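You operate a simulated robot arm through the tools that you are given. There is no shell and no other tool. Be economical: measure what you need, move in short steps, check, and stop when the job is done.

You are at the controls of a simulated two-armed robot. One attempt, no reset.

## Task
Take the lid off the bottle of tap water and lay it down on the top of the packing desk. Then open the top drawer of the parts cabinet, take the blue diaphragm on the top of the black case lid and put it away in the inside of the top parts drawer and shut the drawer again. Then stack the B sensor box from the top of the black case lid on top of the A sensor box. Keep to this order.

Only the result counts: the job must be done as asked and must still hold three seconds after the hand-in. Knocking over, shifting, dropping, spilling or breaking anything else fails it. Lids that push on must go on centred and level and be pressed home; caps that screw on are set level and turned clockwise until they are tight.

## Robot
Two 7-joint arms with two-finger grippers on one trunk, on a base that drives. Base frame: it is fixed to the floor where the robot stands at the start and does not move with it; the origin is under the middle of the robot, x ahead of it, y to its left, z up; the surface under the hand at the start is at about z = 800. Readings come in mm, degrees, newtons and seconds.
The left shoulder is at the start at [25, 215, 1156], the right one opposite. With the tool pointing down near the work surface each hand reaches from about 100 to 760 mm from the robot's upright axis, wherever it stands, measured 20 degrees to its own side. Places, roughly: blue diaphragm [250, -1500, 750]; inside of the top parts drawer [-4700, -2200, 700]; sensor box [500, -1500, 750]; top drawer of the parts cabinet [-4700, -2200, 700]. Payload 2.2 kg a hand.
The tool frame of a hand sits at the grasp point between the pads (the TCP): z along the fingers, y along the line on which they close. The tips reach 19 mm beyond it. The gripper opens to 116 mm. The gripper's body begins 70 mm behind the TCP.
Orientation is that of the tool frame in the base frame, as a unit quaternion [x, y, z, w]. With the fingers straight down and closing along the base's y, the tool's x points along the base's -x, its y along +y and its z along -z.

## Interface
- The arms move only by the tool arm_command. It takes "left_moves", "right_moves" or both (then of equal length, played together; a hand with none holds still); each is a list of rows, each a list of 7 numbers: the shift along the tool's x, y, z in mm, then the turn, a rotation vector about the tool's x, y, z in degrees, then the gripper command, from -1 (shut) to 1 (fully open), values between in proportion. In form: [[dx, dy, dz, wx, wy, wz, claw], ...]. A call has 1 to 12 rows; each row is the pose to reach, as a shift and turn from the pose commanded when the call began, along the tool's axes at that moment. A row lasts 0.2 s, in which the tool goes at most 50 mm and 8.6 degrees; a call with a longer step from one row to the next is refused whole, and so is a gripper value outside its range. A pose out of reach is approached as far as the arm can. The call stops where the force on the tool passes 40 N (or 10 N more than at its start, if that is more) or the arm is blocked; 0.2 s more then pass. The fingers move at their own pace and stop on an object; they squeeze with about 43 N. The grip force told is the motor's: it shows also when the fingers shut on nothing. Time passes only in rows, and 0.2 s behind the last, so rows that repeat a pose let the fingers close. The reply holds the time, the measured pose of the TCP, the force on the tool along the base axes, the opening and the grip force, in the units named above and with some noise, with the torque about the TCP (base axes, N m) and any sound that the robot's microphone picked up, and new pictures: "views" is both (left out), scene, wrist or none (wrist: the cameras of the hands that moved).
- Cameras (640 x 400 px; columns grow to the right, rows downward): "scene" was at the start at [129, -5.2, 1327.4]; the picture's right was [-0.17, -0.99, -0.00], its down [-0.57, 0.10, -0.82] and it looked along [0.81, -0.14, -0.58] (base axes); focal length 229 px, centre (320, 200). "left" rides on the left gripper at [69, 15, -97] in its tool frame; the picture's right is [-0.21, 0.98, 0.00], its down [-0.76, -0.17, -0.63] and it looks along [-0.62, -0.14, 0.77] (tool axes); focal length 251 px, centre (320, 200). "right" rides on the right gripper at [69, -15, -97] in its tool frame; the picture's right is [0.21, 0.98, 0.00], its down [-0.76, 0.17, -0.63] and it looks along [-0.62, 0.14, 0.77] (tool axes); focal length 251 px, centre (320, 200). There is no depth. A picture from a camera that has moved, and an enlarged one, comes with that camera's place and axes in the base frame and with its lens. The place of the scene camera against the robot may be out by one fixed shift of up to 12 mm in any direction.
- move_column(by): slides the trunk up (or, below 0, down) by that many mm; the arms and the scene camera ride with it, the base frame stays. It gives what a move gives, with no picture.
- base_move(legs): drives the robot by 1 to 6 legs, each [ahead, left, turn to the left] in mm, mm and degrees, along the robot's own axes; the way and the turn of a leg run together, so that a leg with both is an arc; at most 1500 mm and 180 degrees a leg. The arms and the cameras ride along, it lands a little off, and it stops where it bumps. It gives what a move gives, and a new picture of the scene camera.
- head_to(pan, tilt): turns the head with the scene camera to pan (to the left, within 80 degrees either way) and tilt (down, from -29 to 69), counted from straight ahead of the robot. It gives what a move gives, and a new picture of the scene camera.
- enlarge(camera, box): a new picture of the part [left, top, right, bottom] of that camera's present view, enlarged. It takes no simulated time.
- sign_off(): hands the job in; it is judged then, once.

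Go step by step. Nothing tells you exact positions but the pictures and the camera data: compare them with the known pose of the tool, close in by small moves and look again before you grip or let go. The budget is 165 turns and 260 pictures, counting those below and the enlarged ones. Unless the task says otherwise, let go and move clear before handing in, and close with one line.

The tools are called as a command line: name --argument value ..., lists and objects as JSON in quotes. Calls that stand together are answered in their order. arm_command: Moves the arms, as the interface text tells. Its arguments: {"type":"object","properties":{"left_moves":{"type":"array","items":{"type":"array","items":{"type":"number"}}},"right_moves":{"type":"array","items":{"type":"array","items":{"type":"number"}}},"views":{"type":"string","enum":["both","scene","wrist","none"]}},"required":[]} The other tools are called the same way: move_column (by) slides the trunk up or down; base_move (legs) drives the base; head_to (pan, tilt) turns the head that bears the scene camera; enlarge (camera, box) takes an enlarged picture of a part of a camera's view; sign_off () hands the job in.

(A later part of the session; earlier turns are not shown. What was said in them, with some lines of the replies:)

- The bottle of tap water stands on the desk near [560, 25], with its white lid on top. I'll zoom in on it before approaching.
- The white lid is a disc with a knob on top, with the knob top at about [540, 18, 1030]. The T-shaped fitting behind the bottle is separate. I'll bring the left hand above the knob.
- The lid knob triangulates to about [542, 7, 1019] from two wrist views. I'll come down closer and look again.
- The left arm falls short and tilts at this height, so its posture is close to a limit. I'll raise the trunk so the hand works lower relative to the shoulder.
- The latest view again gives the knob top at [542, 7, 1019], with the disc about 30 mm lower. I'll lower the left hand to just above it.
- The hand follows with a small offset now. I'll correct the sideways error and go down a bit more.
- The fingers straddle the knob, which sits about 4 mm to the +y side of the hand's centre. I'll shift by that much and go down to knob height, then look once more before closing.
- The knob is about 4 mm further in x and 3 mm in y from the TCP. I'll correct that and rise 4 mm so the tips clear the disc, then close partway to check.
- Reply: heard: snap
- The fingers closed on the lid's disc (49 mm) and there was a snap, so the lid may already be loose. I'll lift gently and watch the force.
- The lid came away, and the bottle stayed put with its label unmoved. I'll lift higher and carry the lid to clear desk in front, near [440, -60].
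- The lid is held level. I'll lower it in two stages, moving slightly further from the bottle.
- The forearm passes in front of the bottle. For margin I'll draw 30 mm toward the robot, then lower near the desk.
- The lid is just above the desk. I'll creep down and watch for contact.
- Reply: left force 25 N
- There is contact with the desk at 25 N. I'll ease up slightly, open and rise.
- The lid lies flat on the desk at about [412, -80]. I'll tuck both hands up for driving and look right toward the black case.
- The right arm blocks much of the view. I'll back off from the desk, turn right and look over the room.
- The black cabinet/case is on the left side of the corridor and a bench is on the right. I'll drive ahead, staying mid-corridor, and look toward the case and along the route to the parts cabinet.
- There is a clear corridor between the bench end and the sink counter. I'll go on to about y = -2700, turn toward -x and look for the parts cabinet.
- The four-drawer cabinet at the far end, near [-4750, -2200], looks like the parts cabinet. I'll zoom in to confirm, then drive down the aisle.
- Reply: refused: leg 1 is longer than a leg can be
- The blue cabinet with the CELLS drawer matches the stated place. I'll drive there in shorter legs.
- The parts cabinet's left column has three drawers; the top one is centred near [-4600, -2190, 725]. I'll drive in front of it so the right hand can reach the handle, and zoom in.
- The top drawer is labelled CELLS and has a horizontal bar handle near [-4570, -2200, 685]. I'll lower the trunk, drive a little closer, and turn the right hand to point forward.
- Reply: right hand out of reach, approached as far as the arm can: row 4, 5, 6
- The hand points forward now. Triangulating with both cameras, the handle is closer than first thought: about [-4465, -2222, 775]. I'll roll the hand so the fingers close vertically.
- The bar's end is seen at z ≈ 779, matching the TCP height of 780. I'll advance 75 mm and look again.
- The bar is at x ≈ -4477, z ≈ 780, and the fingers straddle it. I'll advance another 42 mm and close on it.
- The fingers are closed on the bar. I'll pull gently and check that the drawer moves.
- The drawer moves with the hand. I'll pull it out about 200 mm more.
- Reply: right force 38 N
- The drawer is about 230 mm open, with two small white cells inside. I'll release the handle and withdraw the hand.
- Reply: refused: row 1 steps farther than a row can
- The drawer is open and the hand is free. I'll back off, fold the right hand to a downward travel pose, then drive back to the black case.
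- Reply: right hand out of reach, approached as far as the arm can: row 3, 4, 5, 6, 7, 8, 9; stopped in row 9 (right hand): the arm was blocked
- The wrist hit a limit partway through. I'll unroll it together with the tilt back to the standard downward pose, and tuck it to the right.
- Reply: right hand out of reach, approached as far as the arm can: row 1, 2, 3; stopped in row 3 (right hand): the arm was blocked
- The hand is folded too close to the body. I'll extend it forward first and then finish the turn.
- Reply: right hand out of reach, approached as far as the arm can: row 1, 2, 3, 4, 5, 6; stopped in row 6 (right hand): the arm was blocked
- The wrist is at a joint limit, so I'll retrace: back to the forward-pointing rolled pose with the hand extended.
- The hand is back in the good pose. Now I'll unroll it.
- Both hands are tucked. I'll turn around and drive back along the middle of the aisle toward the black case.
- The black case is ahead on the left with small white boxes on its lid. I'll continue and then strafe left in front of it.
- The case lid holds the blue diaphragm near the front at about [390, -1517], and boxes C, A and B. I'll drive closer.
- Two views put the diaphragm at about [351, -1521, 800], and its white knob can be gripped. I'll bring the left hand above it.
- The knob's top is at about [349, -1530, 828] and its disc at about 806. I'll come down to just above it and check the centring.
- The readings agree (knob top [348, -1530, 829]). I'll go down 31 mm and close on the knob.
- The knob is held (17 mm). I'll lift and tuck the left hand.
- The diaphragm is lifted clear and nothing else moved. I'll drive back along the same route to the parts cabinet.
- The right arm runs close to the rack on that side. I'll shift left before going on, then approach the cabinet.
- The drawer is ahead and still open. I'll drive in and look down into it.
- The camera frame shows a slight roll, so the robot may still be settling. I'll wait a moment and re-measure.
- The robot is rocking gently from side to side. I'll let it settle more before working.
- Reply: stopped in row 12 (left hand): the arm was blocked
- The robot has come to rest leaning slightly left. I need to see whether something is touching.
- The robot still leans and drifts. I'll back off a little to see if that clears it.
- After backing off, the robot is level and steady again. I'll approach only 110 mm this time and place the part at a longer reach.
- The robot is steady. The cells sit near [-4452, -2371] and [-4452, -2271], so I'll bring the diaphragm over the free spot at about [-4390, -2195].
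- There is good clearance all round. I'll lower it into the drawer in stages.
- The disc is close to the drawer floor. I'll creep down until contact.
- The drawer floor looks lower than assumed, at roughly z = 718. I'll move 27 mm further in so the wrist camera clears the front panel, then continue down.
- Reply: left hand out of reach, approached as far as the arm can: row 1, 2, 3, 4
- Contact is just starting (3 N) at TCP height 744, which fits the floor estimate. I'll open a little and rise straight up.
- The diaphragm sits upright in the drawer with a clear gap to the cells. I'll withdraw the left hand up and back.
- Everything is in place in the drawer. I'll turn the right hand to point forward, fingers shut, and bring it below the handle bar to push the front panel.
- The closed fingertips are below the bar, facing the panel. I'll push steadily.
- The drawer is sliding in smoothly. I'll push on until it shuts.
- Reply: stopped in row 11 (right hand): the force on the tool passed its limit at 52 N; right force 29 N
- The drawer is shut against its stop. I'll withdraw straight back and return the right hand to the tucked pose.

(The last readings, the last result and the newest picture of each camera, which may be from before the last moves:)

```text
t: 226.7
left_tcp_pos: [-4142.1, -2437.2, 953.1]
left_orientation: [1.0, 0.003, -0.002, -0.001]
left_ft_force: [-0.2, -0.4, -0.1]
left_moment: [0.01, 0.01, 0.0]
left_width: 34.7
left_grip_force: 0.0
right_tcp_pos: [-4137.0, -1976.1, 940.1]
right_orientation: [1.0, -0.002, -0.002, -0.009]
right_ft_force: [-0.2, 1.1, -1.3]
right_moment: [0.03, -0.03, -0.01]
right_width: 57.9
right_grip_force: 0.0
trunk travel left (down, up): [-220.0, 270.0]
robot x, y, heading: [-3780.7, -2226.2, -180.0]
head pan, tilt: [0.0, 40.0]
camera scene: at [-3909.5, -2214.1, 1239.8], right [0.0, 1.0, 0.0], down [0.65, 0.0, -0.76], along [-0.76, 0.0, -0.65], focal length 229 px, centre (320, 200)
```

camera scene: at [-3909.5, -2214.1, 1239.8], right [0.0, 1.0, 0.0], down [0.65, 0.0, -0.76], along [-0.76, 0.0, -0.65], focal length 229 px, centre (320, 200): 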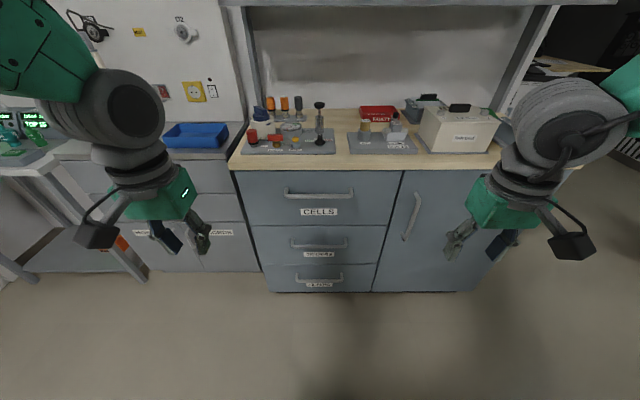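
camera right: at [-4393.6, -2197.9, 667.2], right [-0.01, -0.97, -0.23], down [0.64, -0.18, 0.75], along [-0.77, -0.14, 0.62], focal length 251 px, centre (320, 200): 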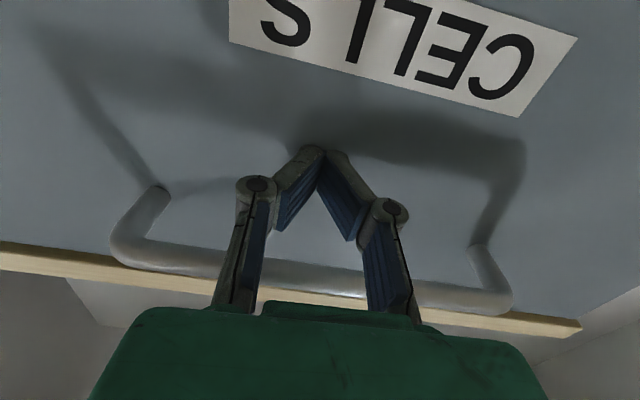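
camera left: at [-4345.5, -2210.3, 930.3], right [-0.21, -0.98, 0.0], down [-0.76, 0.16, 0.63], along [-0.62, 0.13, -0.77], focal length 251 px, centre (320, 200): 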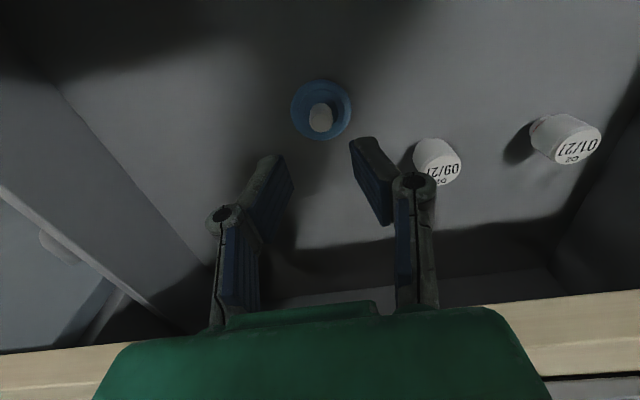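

The drawer is fully shut with all drawers flush. I'll drive back to the black case for the boxes.

base_move --legs '[[-280, 0, 0], [0, 0, 180], [0, -620, 0], [1500, 0, 0]]'

```text
t: 246.1
left_tcp_pos: [-1636.1, -2600.0, 953.3]
left_orientation: [-0.013, 1.0, 0.001, 0.003]
left_ft_force: [-0.3, -0.3, -0.6]
left_moment: [0.02, -0.03, 0.0]
left_width: 34.6
left_grip_force: 0.1
right_tcp_pos: [-1631.5, -3062.1, 939.3]
right_orientation: [-0.009, 1.0, -0.008, 0.003]
right_ft_force: [0.5, 0.1, 0.5]
right_moment: [-0.02, -0.03, 0.03]
right_width: 58.1
right_grip_force: 0.1
trunk travel left (down, up): [-220.0, 270.0]
robot x, y, heading: [-1994.3, -2814.7, 0.9]
head pan, tilt: [0.0, 40.0]
camera scene: at [-1868.4, -2802.1, 1239.9], right [0.02, -1.0, 0.0], down [-0.64, -0.01, -0.76], along [0.76, 0.02, -0.65], focal length 229 px, centre (320, 200)
```

scene: 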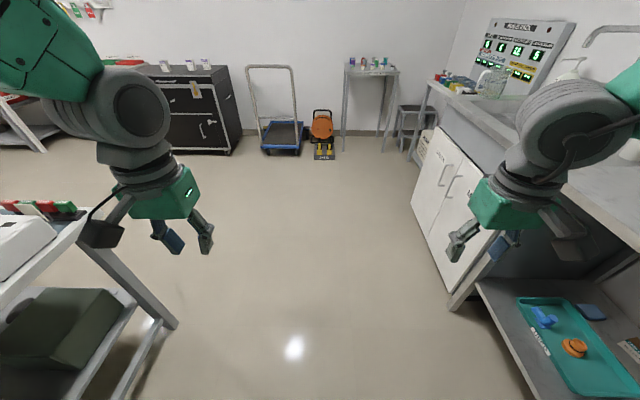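

base_move --legs '[[1470, 0, -0.9], [0, 1320, 0]]'

arm_command --right_moves '[[0, 0, 0, 0, 0, 0, 0], [0, 0, 0, 0, 0, 0, 0], [0, 0, 0, 0, 0, 0, 0], [0, 0, 0, 0, 0, 0, 0], [0, 0, 0, 0, 0, 0, 0], [0, 0, 0, 0, 0, 0, 0], [0, 0, 0, 0, 0, 0, 0], [0, 0, 0, 0, 0, 0, 0]]' --views "none"

```text
t: 259.6
left_tcp_pos: [-168.2, -1273.8, 954.3]
left_orientation: [-0.007, 1.0, 0.001, 0.003]
left_ft_force: [-0.5, -0.2, -0.2]
left_moment: [-0.01, 0.0, -0.01]
left_width: 35.1
left_grip_force: 0.0
right_tcp_pos: [-168.9, -1734.3, 938.8]
right_orientation: [-0.004, 1.0, -0.008, 0.003]
right_ft_force: [-0.2, -0.4, 0.2]
right_moment: [-0.03, -0.02, 0.04]
right_width: 58.1
right_grip_force: 0.1
trunk travel left (down, up): [-220.0, 270.0]
robot x, y, heading: [-526.9, -1482.8, 0.5]
head pan, tilt: [0.0, 40.0]
camera scene: at [-400.6, -1473.5, 1239.9], right [0.01, -1.0, 0.0], down [-0.65, -0.01, -0.76], along [0.76, 0.01, -0.65], focal length 229 px, centre (320, 200)
```

scene: 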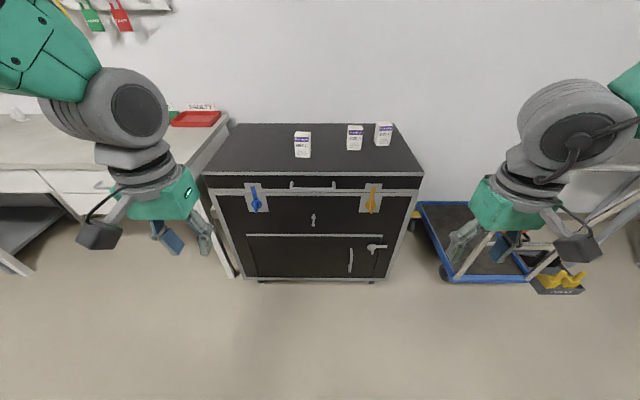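

```text
t: 261.4
left_tcp_pos: [-171.1, -1273.6, 955.0]
left_orientation: [-0.007, 1.0, 0.002, 0.005]
left_ft_force: [-0.4, 0.0, -0.4]
left_moment: [0.03, -0.02, 0.01]
left_width: 34.8
left_grip_force: 0.0
right_tcp_pos: [-170.0, -1735.2, 940.0]
right_orientation: [-0.004, 1.0, -0.008, 0.004]
right_ft_force: [-0.9, -0.1, 0.1]
right_moment: [-0.01, 0.02, -0.01]
right_width: 58.1
right_grip_force: 0.1
trunk travel left (down, up): [-220.0, 270.0]
robot x, y, heading: [-523.6, -1486.8, 0.3]
head pan, tilt: [0.0, 40.0]
```

The robot is steady. I'll drive up to the case and look at boxes A and B.

base_move --legs '[[370, 0, -0.3]]'

enlarge --camera "scene" --box '[280, 100, 460, 220]'

```text
t: 263.8
left_tcp_pos: [196.9, -1274.0, 954.2]
left_orientation: [-0.002, 1.0, 0.001, 0.005]
left_ft_force: [-0.5, 0.4, 0.4]
left_moment: [0.05, 0.02, -0.02]
left_width: 34.7
left_grip_force: 0.1
right_tcp_pos: [194.3, -1735.2, 939.8]
right_orientation: [0.002, 1.0, -0.008, 0.005]
right_ft_force: [0.1, -0.3, 0.7]
right_moment: [-0.02, 0.01, 0.01]
right_width: 58.2
right_grip_force: 0.0
trunk travel left (down, up): [-220.0, 270.0]
robot x, y, heading: [-160.4, -1483.1, -0.2]
head pan, tilt: [0.0, 40.0]
camera scene: at [-34.0, -1472.4, 1239.8], right [0.0, -1.0, 0.0], down [-0.65, 0.0, -0.76], along [0.76, 0.0, -0.65], focal length 229 px, centre (320, 200)
```

scene: 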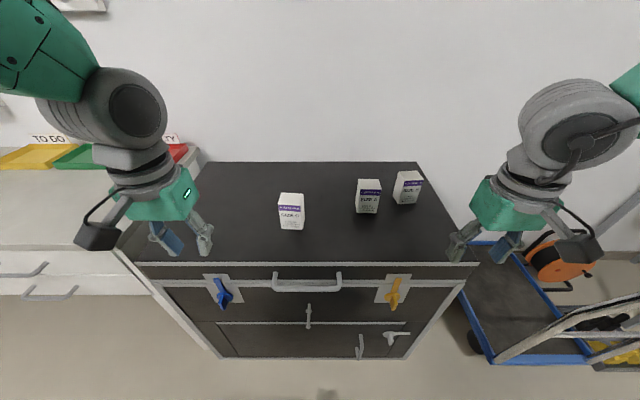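

```text
3.33 times, centred on (370, 160) of scene
camera zoom: at [-34.0, -1472.4, 1239.8], right [0.0, -1.0, 0.0], down [-0.65, 0.0, -0.76], along [0.76, 0.0, -0.65], focal length 762 px, centre (153, 333)
```

zoom: 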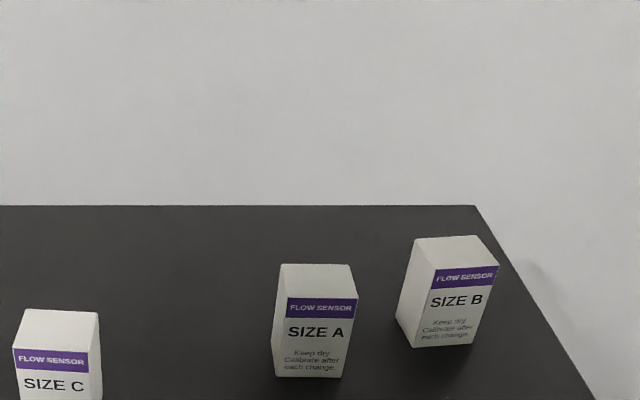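

Box A's top is centred near [445, -1602, 884], and box B's at [484, -1721], turned about 8°. I'll bring the right hand above B, turned to match.

arm_command --right_moves '[[-40, 2, -20, 0, 0, 0, 0.2], [-80, 4, -25, -0.2, 0.1, -2, 0.4], [-120, 6, -25, -0.4, 0.3, -4, 0.4], [-160, 8, -25, -0.6, 0.4, -6, 0.4], [-200, 10, -25, -0.9, 0.6, -7.7, 0.4], [-240, 12, -25, -0.9, 0.6, -7.7, 0.4], [-285, 14, -25, -0.9, 0.6, -7.7, 0.4], [-285, 14, -25, -0.9, 0.6, -7.7, 0.4]]'

enlarge --camera "right" --box '[160, 60, 480, 260]'

```text
t: 265.6
left_tcp_pos: [194.2, -1274.1, 955.2]
left_orientation: [-0.003, 1.0, 0.001, 0.007]
left_ft_force: [-1.7, -0.4, -0.4]
left_moment: [-0.02, 0.01, 0.0]
left_width: 34.9
left_grip_force: 0.2
right_tcp_pos: [475.7, -1719.6, 970.0]
right_orientation: [-0.067, 0.998, -0.001, 0.0]
right_ft_force: [-0.7, 0.1, 0.3]
right_moment: [0.02, -0.02, 0.04]
right_width: 81.5
right_grip_force: 0.0
trunk travel left (down, up): [-220.0, 270.0]
robot x, y, heading: [-160.9, -1483.2, -0.0]
head pan, tilt: [0.0, 40.0]
camera scene: at [-33.9, -1471.2, 1239.9], right [0.0, -1.0, 0.0], down [-0.65, 0.0, -0.76], along [0.76, 0.0, -0.65], focal length 229 px, centre (320, 200)
camera right: at [410.6, -1745.3, 1065.6], right [-0.34, 0.94, 0.0], down [0.73, 0.27, 0.63], along [0.59, 0.21, -0.77], focal length 251 px, centre (320, 200)
```

scene: 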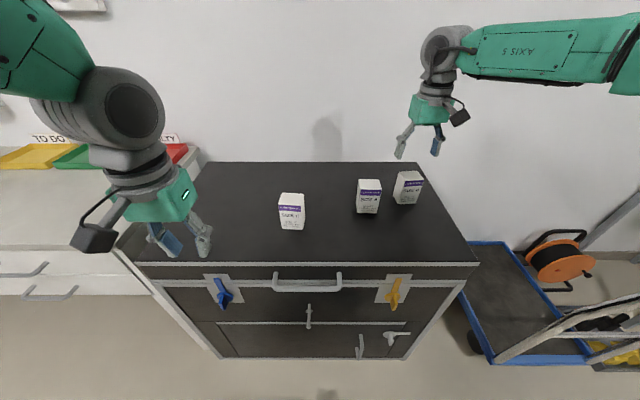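
right: 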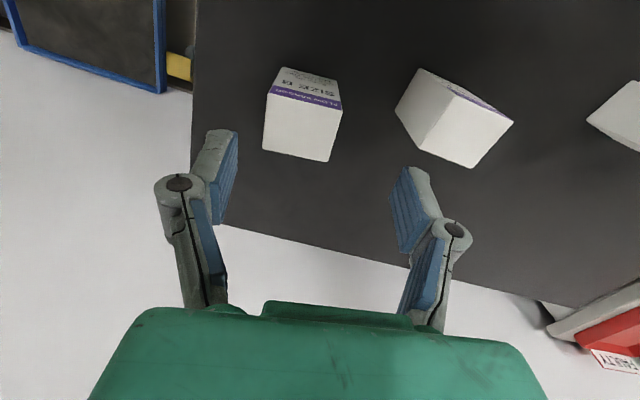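

```text
2.00 times, centred on (320, 160) of right
camera zoom: at [410.6, -1745.3, 1065.6], right [-0.34, 0.94, 0.0], down [0.73, 0.27, 0.63], along [0.59, 0.21, -0.77], focal length 503 px, centre (320, 280)
```

zoom: 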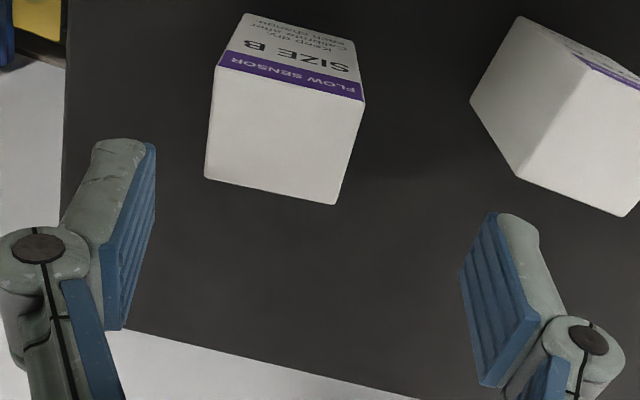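

The wrist view puts B's top centre at [491, -1733], turned 7°. By the same correction, A's centre is about [452, -1614]. I'll shift over B and lower partway.

arm_command --right_moves '[[-13, -15, 10, 0, 0, 0, 0.4], [-13, -15, 40, 0, 0, 1, 0.4], [-13, -15, 40, 0, 0, 1, 0.4]]' --views "wrist"

enlarge --camera "right" --box '[160, 60, 480, 260]'

```text
t: 266.4
left_tcp_pos: [197.1, -1273.7, 956.0]
left_orientation: [-0.003, 1.0, 0.002, 0.005]
left_ft_force: [-0.3, -0.5, 0.2]
left_moment: [-0.01, -0.01, 0.0]
left_width: 34.6
left_grip_force: 0.1
right_tcp_pos: [492.5, -1734.5, 929.2]
right_orientation: [-0.057, 0.998, -0.001, 0.0]
right_ft_force: [-0.1, -0.3, 0.5]
right_moment: [0.0, -0.03, 0.01]
right_width: 81.3
right_grip_force: 0.1
trunk travel left (down, up): [-220.0, 270.0]
robot x, y, heading: [-159.0, -1480.6, 0.1]
head pan, tilt: [0.0, 40.0]
camera right: at [426.7, -1758.0, 1024.7], right [-0.33, 0.95, 0.0], down [0.73, 0.25, 0.63], along [0.6, 0.2, -0.78], focal length 251 px, centre (320, 200)
```

right: 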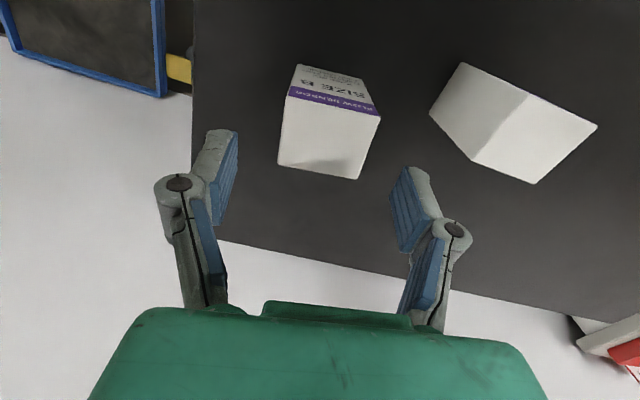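

```text
2.00 times, centred on (320, 160) of right
camera zoom: at [426.7, -1758.0, 1024.7], right [-0.33, 0.95, 0.0], down [0.73, 0.25, 0.63], along [0.6, 0.2, -0.78], focal length 503 px, centre (320, 280)
```

zoom: 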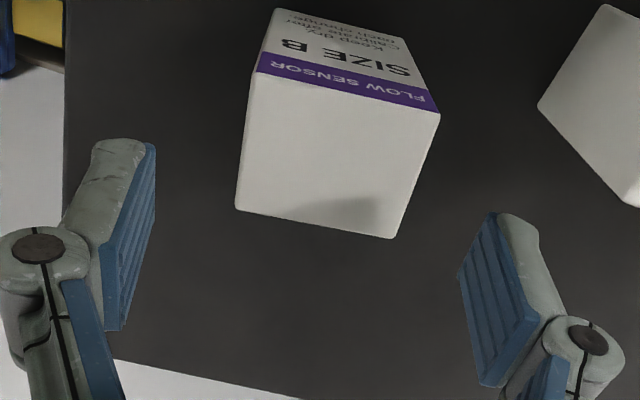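

Both views agree on B's centre, and the hand is right over it. I'll lower and grip.

arm_command --right_moves '[[0, 1, 25, 0, 0, 0, 0.4], [0, 1, 50, 0, 0, 0, 0.4], [0, 1, 62, 0, 0, 0, 0.4], [0, 1, 62, 0, 0, 0, 0.1], [0, 1, 62, 0, 0, 0, -0.2], [0, 1, 62, 0, 0, 0, -0.5], [0, 1, 62, 0, 0, 0, -0.5]]'

enlarge --camera "right" --box '[160, 60, 480, 260]'

```text
t: 268.0
left_tcp_pos: [195.9, -1274.7, 955.5]
left_orientation: [-0.002, 1.0, 0.002, 0.006]
left_ft_force: [-0.4, -0.3, 1.0]
left_moment: [0.05, 0.0, -0.03]
left_width: 34.8
left_grip_force: 0.1
right_tcp_pos: [491.8, -1734.5, 866.6]
right_orientation: [-0.057, 0.998, -0.001, -0.001]
right_ft_force: [-1.1, 0.4, -0.1]
right_moment: [-0.02, -0.01, 0.01]
right_width: 53.8
right_grip_force: 42.8
trunk travel left (down, up): [-220.0, 270.0]
robot x, y, heading: [-160.6, -1482.0, 0.2]
head pan, tilt: [0.0, 40.0]
camera scene: at [-32.7, -1471.8, 1239.7], right [0.0, -1.0, 0.0], down [-0.65, 0.0, -0.76], along [0.76, 0.0, -0.65], focal length 229 px, centre (320, 200)
camera right: at [426.0, -1757.5, 962.3], right [-0.33, 0.95, 0.0], down [0.73, 0.25, 0.63], along [0.6, 0.2, -0.78], focal length 251 px, centre (320, 200)
```

scene: 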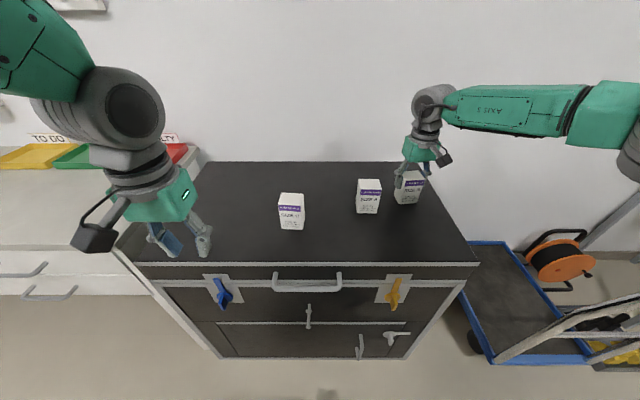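
right: 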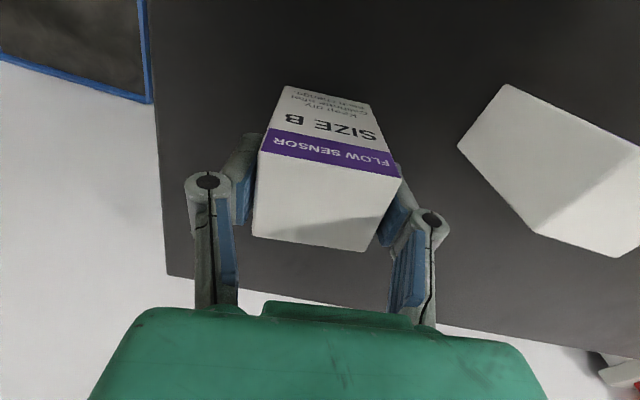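

```text
2.00 times, centred on (320, 160) of right
camera zoom: at [426.0, -1757.5, 962.3], right [-0.33, 0.95, 0.0], down [0.73, 0.25, 0.63], along [0.6, 0.2, -0.78], focal length 503 px, centre (320, 280)
```

zoom: 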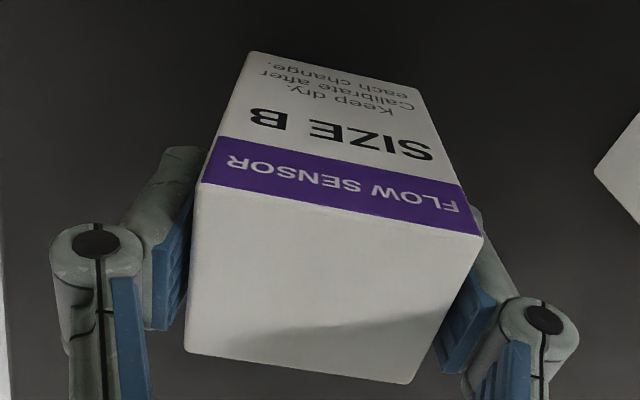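

B is held firmly (54 mm). I'll lift it, turn it square and carry it above A.

arm_command --right_moves '[[0, 0, -30, 0, 0, 0, -0.5], [0, 0, -70, 0, 0, 0, -0.5], [0, 0, -110, 0, 0, 0, -0.5], [0, 0, -130, 0, 0, 0, -0.5], [9, 41, -130, 0, 0, 2, -0.5], [18, 82, -130, 0, 0, 4, -0.5], [26, 121, -130, 0, 0, 6, -0.5], [26, 121, -130, 0, 0, 6, -0.5]]'

enlarge --camera "scene" --box '[300, 120, 440, 220]'

enlarge --camera "right" --box '[160, 0, 480, 200]'

```text
t: 269.8
left_tcp_pos: [195.8, -1272.7, 955.2]
left_orientation: [-0.003, 1.0, 0.0, 0.006]
left_ft_force: [0.9, 0.1, -0.2]
left_moment: [0.01, 0.01, -0.01]
left_width: 34.9
left_grip_force: 0.0
right_tcp_pos: [451.2, -1615.2, 996.7]
right_orientation: [-0.006, 1.0, -0.002, -0.001]
right_ft_force: [-1.2, 0.5, -0.3]
right_moment: [-0.01, -0.02, -0.05]
right_width: 53.6
right_grip_force: 43.4
trunk travel left (down, up): [-220.0, 270.0]
robot x, y, heading: [-160.8, -1479.3, -0.4]
head pan, tilt: [0.0, 40.0]
camera scene: at [-32.7, -1470.5, 1239.7], right [0.0, -1.0, 0.0], down [-0.65, 0.0, -0.76], along [0.76, 0.0, -0.65], focal length 229 px, centre (320, 200)
camera right: at [384.1, -1631.2, 1093.1], right [-0.22, 0.97, 0.0], down [0.76, 0.18, 0.63], along [0.62, 0.14, -0.78], focal length 251 px, centre (320, 200)
```

scene: 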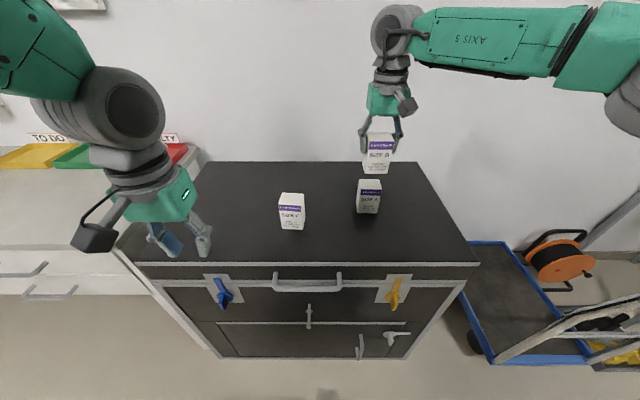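
right: 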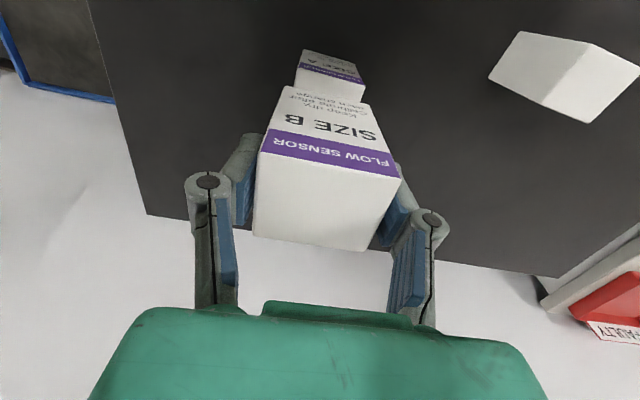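

```text
4.00 times, centred on (370, 170) of scene
camera zoom: at [-32.7, -1470.5, 1239.7], right [0.0, -1.0, 0.0], down [-0.65, 0.0, -0.76], along [0.76, 0.0, -0.65], focal length 914 px, centre (120, 320)
```

zoom: 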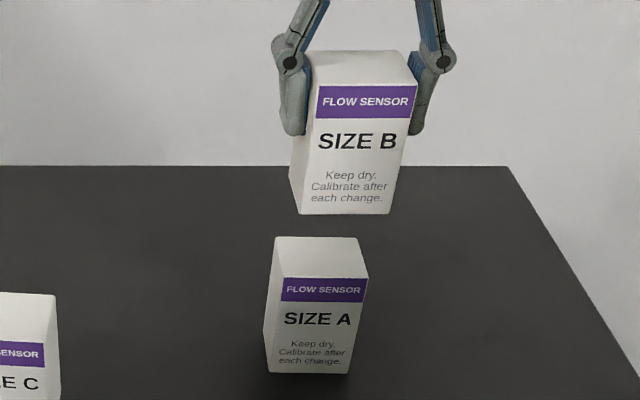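

```text
2.00 times, centred on (320, 100) of right
camera zoom: at [384.1, -1631.2, 1093.1], right [-0.22, 0.97, 0.0], down [0.76, 0.18, 0.63], along [0.62, 0.14, -0.78], focal length 503 px, centre (320, 400)
```

zoom: 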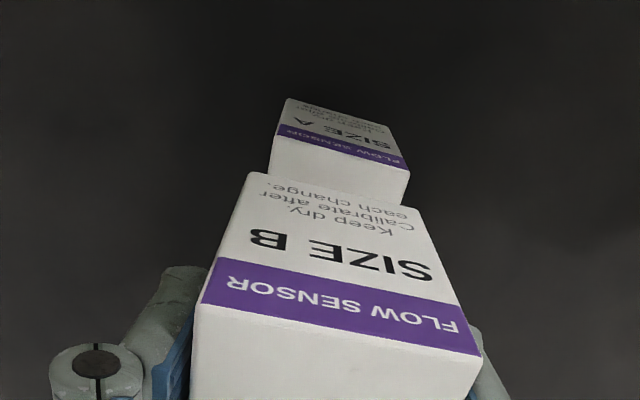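

B is centred above A within about 2 mm (A centre [451, -1612]). I'll nudge and lower to just above.

arm_command --right_moves '[[-1, 1.5, 15, 0, 0, 0, -0.5], [-1, 1.5, 30, 0, 0, 0, -0.5], [-1, 1.5, 40, 0, 0, 0, -0.5], [-1, 1.5, 40, 0, 0, 0, -0.5], [-1, 1.5, 40, 0, 0, 0, -0.5]]' --views "none"

enlarge --camera "scene" --box '[320, 130, 420, 220]'

enlarge --camera "right" --box '[200, 0, 440, 150]'

```text
t: 271.0
left_tcp_pos: [197.0, -1273.4, 956.5]
left_orientation: [-0.002, 1.0, 0.001, 0.005]
left_ft_force: [-0.7, 0.0, -0.6]
left_moment: [0.01, 0.01, -0.01]
left_width: 34.5
left_grip_force: 0.1
right_tcp_pos: [453.7, -1612.9, 955.7]
right_orientation: [-0.006, 1.0, -0.001, -0.001]
right_ft_force: [0.1, -0.5, -0.9]
right_moment: [-0.01, 0.0, -0.02]
right_width: 53.7
right_grip_force: 43.2
trunk travel left (down, up): [-220.0, 270.0]
robot x, y, heading: [-159.4, -1481.3, 0.2]
head pan, tilt: [0.0, 40.0]
```

```text
4.44 times, centred on (370, 175) of scene
camera zoom: at [-32.7, -1471.0, 1239.7], right [0.0, -1.0, 0.0], down [-0.65, 0.0, -0.76], along [0.76, 0.0, -0.65], focal length 1016 px, centre (98, 311)
```

zoom: 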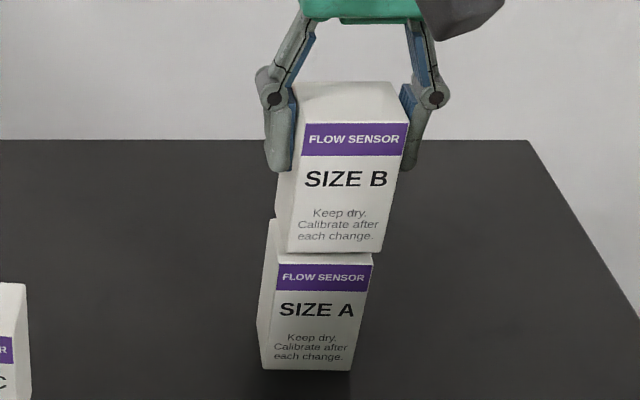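

```text
2.67 times, centred on (320, 75) of right
camera zoom: at [385.1, -1630.4, 1052.5], right [-0.23, 0.97, 0.0], down [0.76, 0.18, 0.63], along [0.62, 0.14, -0.78], focal length 670 px, centre (320, 533)
```

zoom: 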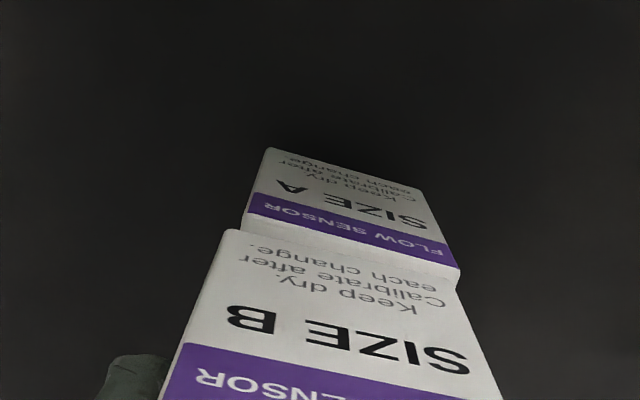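

B sits about 4 mm forward of A and 4 mm to the right. I'll correct both and check again.

arm_command --right_moves '[[4, 4, 0, 0, 0, 0, -0.5], [4, 4, 0, 0, 0, 0, -0.5], [4, 4, 0, 0, 0, 0, -0.5]]' --views "none"

enlarge --camera "scene" --box '[320, 130, 420, 220]'

enlarge --camera "right" --box '[200, 0, 440, 150]'

```text
t: 271.8
left_tcp_pos: [196.5, -1272.7, 955.9]
left_orientation: [-0.003, 1.0, 0.001, 0.005]
left_ft_force: [-0.4, -0.6, 0.5]
left_moment: [0.01, -0.04, -0.01]
left_width: 34.9
left_grip_force: 0.0
right_tcp_pos: [449.0, -1609.5, 956.8]
right_orientation: [-0.005, 1.0, -0.001, -0.001]
right_ft_force: [-0.2, -0.2, -1.0]
right_moment: [0.01, 0.01, -0.01]
right_width: 54.2
right_grip_force: 43.0
trunk travel left (down, up): [-220.0, 270.0]
robot x, y, heading: [-161.2, -1484.9, 0.2]
head pan, tilt: [0.0, 40.0]
```

```text
4.44 times, centred on (370, 175) of scene
camera zoom: at [-32.8, -1470.9, 1239.7], right [0.0, -1.0, 0.0], down [-0.65, 0.0, -0.76], along [0.76, 0.0, -0.65], focal length 1016 px, centre (98, 311)
```

zoom: 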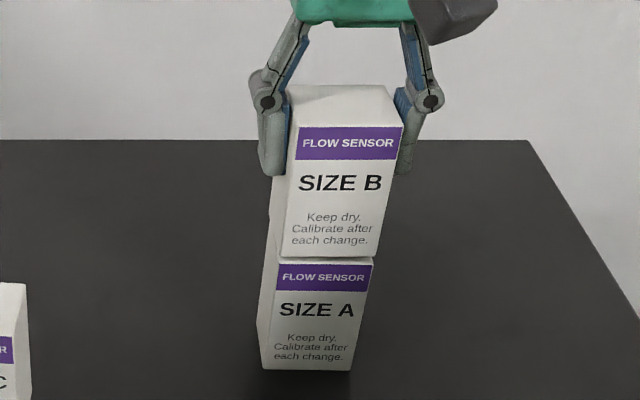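

```text
2.67 times, centred on (320, 75) of right
camera zoom: at [380.8, -1626.3, 1052.8], right [-0.22, 0.97, 0.0], down [0.76, 0.18, 0.63], along [0.62, 0.14, -0.78], focal length 670 px, centre (320, 533)
```

zoom: 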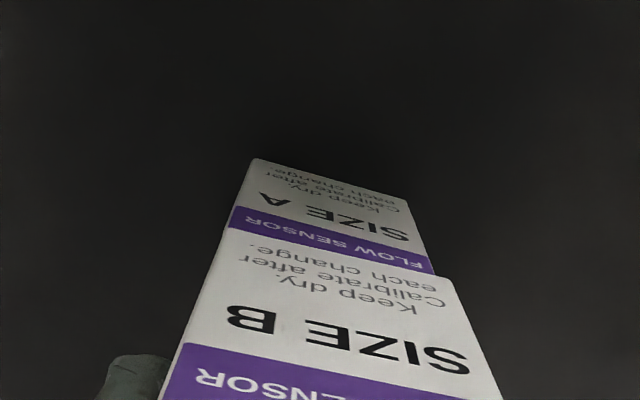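

Now aligned within about 2 mm. I'll add a small y nudge and creep down until it touches.

arm_command --right_moves '[[0, 1.5, 1, 0, 0, 0, -0.5], [0, 1.5, 2, 0, 0, 0, -0.5], [0, 1.5, 3, 0, 0, 0, -0.5], [0, 1.5, 4, 0, 0, 0, -0.5], [0, 1.5, 4, 0, 0, 0, -0.5]]' --views "none"

enlarge --camera "scene" --box '[320, 130, 420, 220]'

```text
t: 273.0
left_tcp_pos: [195.4, -1274.0, 955.1]
left_orientation: [-0.003, 1.0, 0.001, 0.005]
left_ft_force: [0.4, 0.0, 0.1]
left_moment: [-0.01, -0.01, -0.01]
left_width: 34.9
left_grip_force: 0.0
right_tcp_pos: [448.7, -1609.0, 952.1]
right_orientation: [-0.004, 1.0, -0.001, -0.001]
right_ft_force: [0.4, 1.4, -1.2]
right_moment: [-0.01, -0.04, -0.03]
right_width: 54.0
right_grip_force: 43.0
trunk travel left (down, up): [-220.0, 270.0]
robot x, y, heading: [-158.3, -1478.4, 0.1]
head pan, tilt: [0.0, 40.0]
```

```text
4.44 times, centred on (370, 175) of scene
camera zoom: at [-32.8, -1471.0, 1239.7], right [0.0, -1.0, 0.0], down [-0.65, 0.0, -0.76], along [0.76, 0.0, -0.65], focal length 1016 px, centre (98, 311)
```

zoom: 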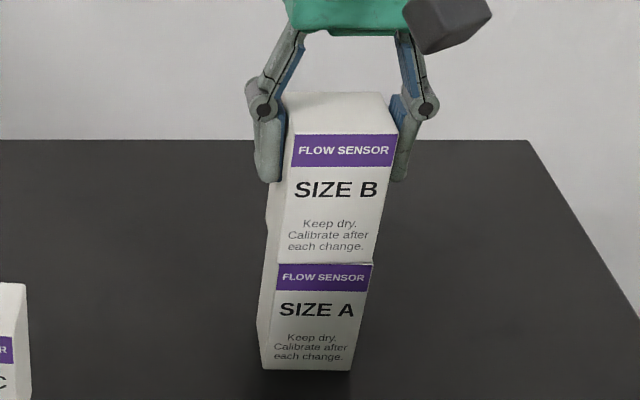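

Very well aligned, with almost no gap left. A few more 1 mm steps will find contact.

arm_command --right_moves '[[0, 0, 0.7, 0, 0, 0, -0.5], [0, 0, 1.4, 0, 0, 0, -0.5], [0, 0, 2, 0, 0, 0, -0.5], [0, 0, 2, 0, 0, 0, -0.5]]' --views "none"

```text
t: 274.0
left_tcp_pos: [196.2, -1273.5, 955.7]
left_orientation: [-0.003, 1.0, 0.001, 0.006]
left_ft_force: [1.0, -0.3, -0.4]
left_moment: [0.03, 0.0, -0.01]
left_width: 34.8
left_grip_force: 0.1
right_tcp_pos: [449.4, -1608.0, 951.5]
right_orientation: [-0.005, 1.0, -0.001, 0.0]
right_ft_force: [0.4, 0.3, 4.0]
right_moment: [-0.06, 0.04, -0.03]
right_width: 53.9
right_grip_force: 42.6
trunk travel left (down, up): [-220.0, 270.0]
robot x, y, heading: [-160.8, -1482.8, -0.1]
head pan, tilt: [0.0, 40.0]
```

There is contact at 4 N. I'll open evenly and rise.

arm_command --right_moves '[[0, 0, 0, 0, 0, 0, 0], [0, 0, 0, 0, 0, 0, 0.2], [0, 0, 0, 0, 0, 0, 0.3], [0, 0, -20, 0, 0, 0, 0.3], [0, 0, -60, 0, 0, 0, 0.3], [0, 0, -100, 0, 0, 0, 0.3], [40, 0, -110, 0, 0, 0, 0.3], [85, 0, -110, 0, 0, 0, 0.3], [130, -20, -110, 0, 0, 0, 0.3], [170, -50, -110, 0, 0, 0, 0.3]]' --views "scene"

enlarge --camera "scene" --box '[260, 110, 460, 240]'

```text
t: 276.2
left_tcp_pos: [195.2, -1276.1, 956.7]
left_orientation: [-0.004, 1.0, 0.002, 0.006]
left_ft_force: [-0.1, 0.6, -0.2]
left_moment: [0.02, 0.0, -0.05]
left_width: 34.7
left_grip_force: 0.0
right_tcp_pos: [279.9, -1663.1, 1060.7]
right_orientation: [-0.005, 1.0, 0.0, 0.0]
right_ft_force: [-1.0, -0.1, 0.1]
right_moment: [-0.03, -0.03, -0.01]
right_width: 75.3
right_grip_force: 0.0
trunk travel left (down, up): [-220.0, 270.0]
robot x, y, heading: [-158.8, -1481.2, 0.4]
head pan, tilt: [0.0, 40.0]
camera scene: at [-35.6, -1474.2, 1240.0], right [0.0, -1.0, 0.0], down [-0.64, 0.0, -0.77], along [0.77, 0.0, -0.64], focal length 229 px, centre (320, 200)
```

scene: 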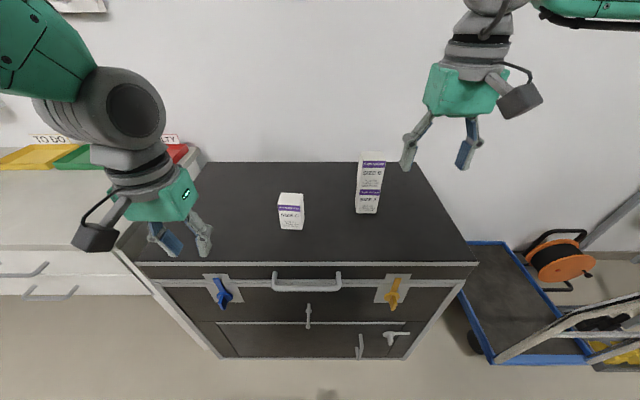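

```text
3.08 times, centred on (360, 175) of scene
camera zoom: at [-35.6, -1474.2, 1240.0], right [0.0, -1.0, 0.0], down [-0.64, 0.0, -0.77], along [0.77, 0.0, -0.64], focal length 704 px, centre (197, 277)
```

zoom: 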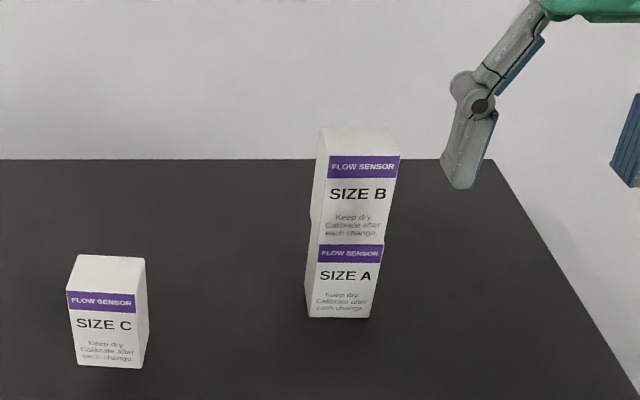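

B stands squarely on A, both hands are clear, the drawer is shut with the diaphragm inside, and the lid lies on the desk. I'll hand the job in.

sign_off

```text
The job is handed in.
```

I did all the tasks in order and handed the job in; I don't have the judge's result. The lid is off and lying on the packing desk, the blue diaphragm is in the closed top (CELLS) drawer, and the B box is stacked on the A box.
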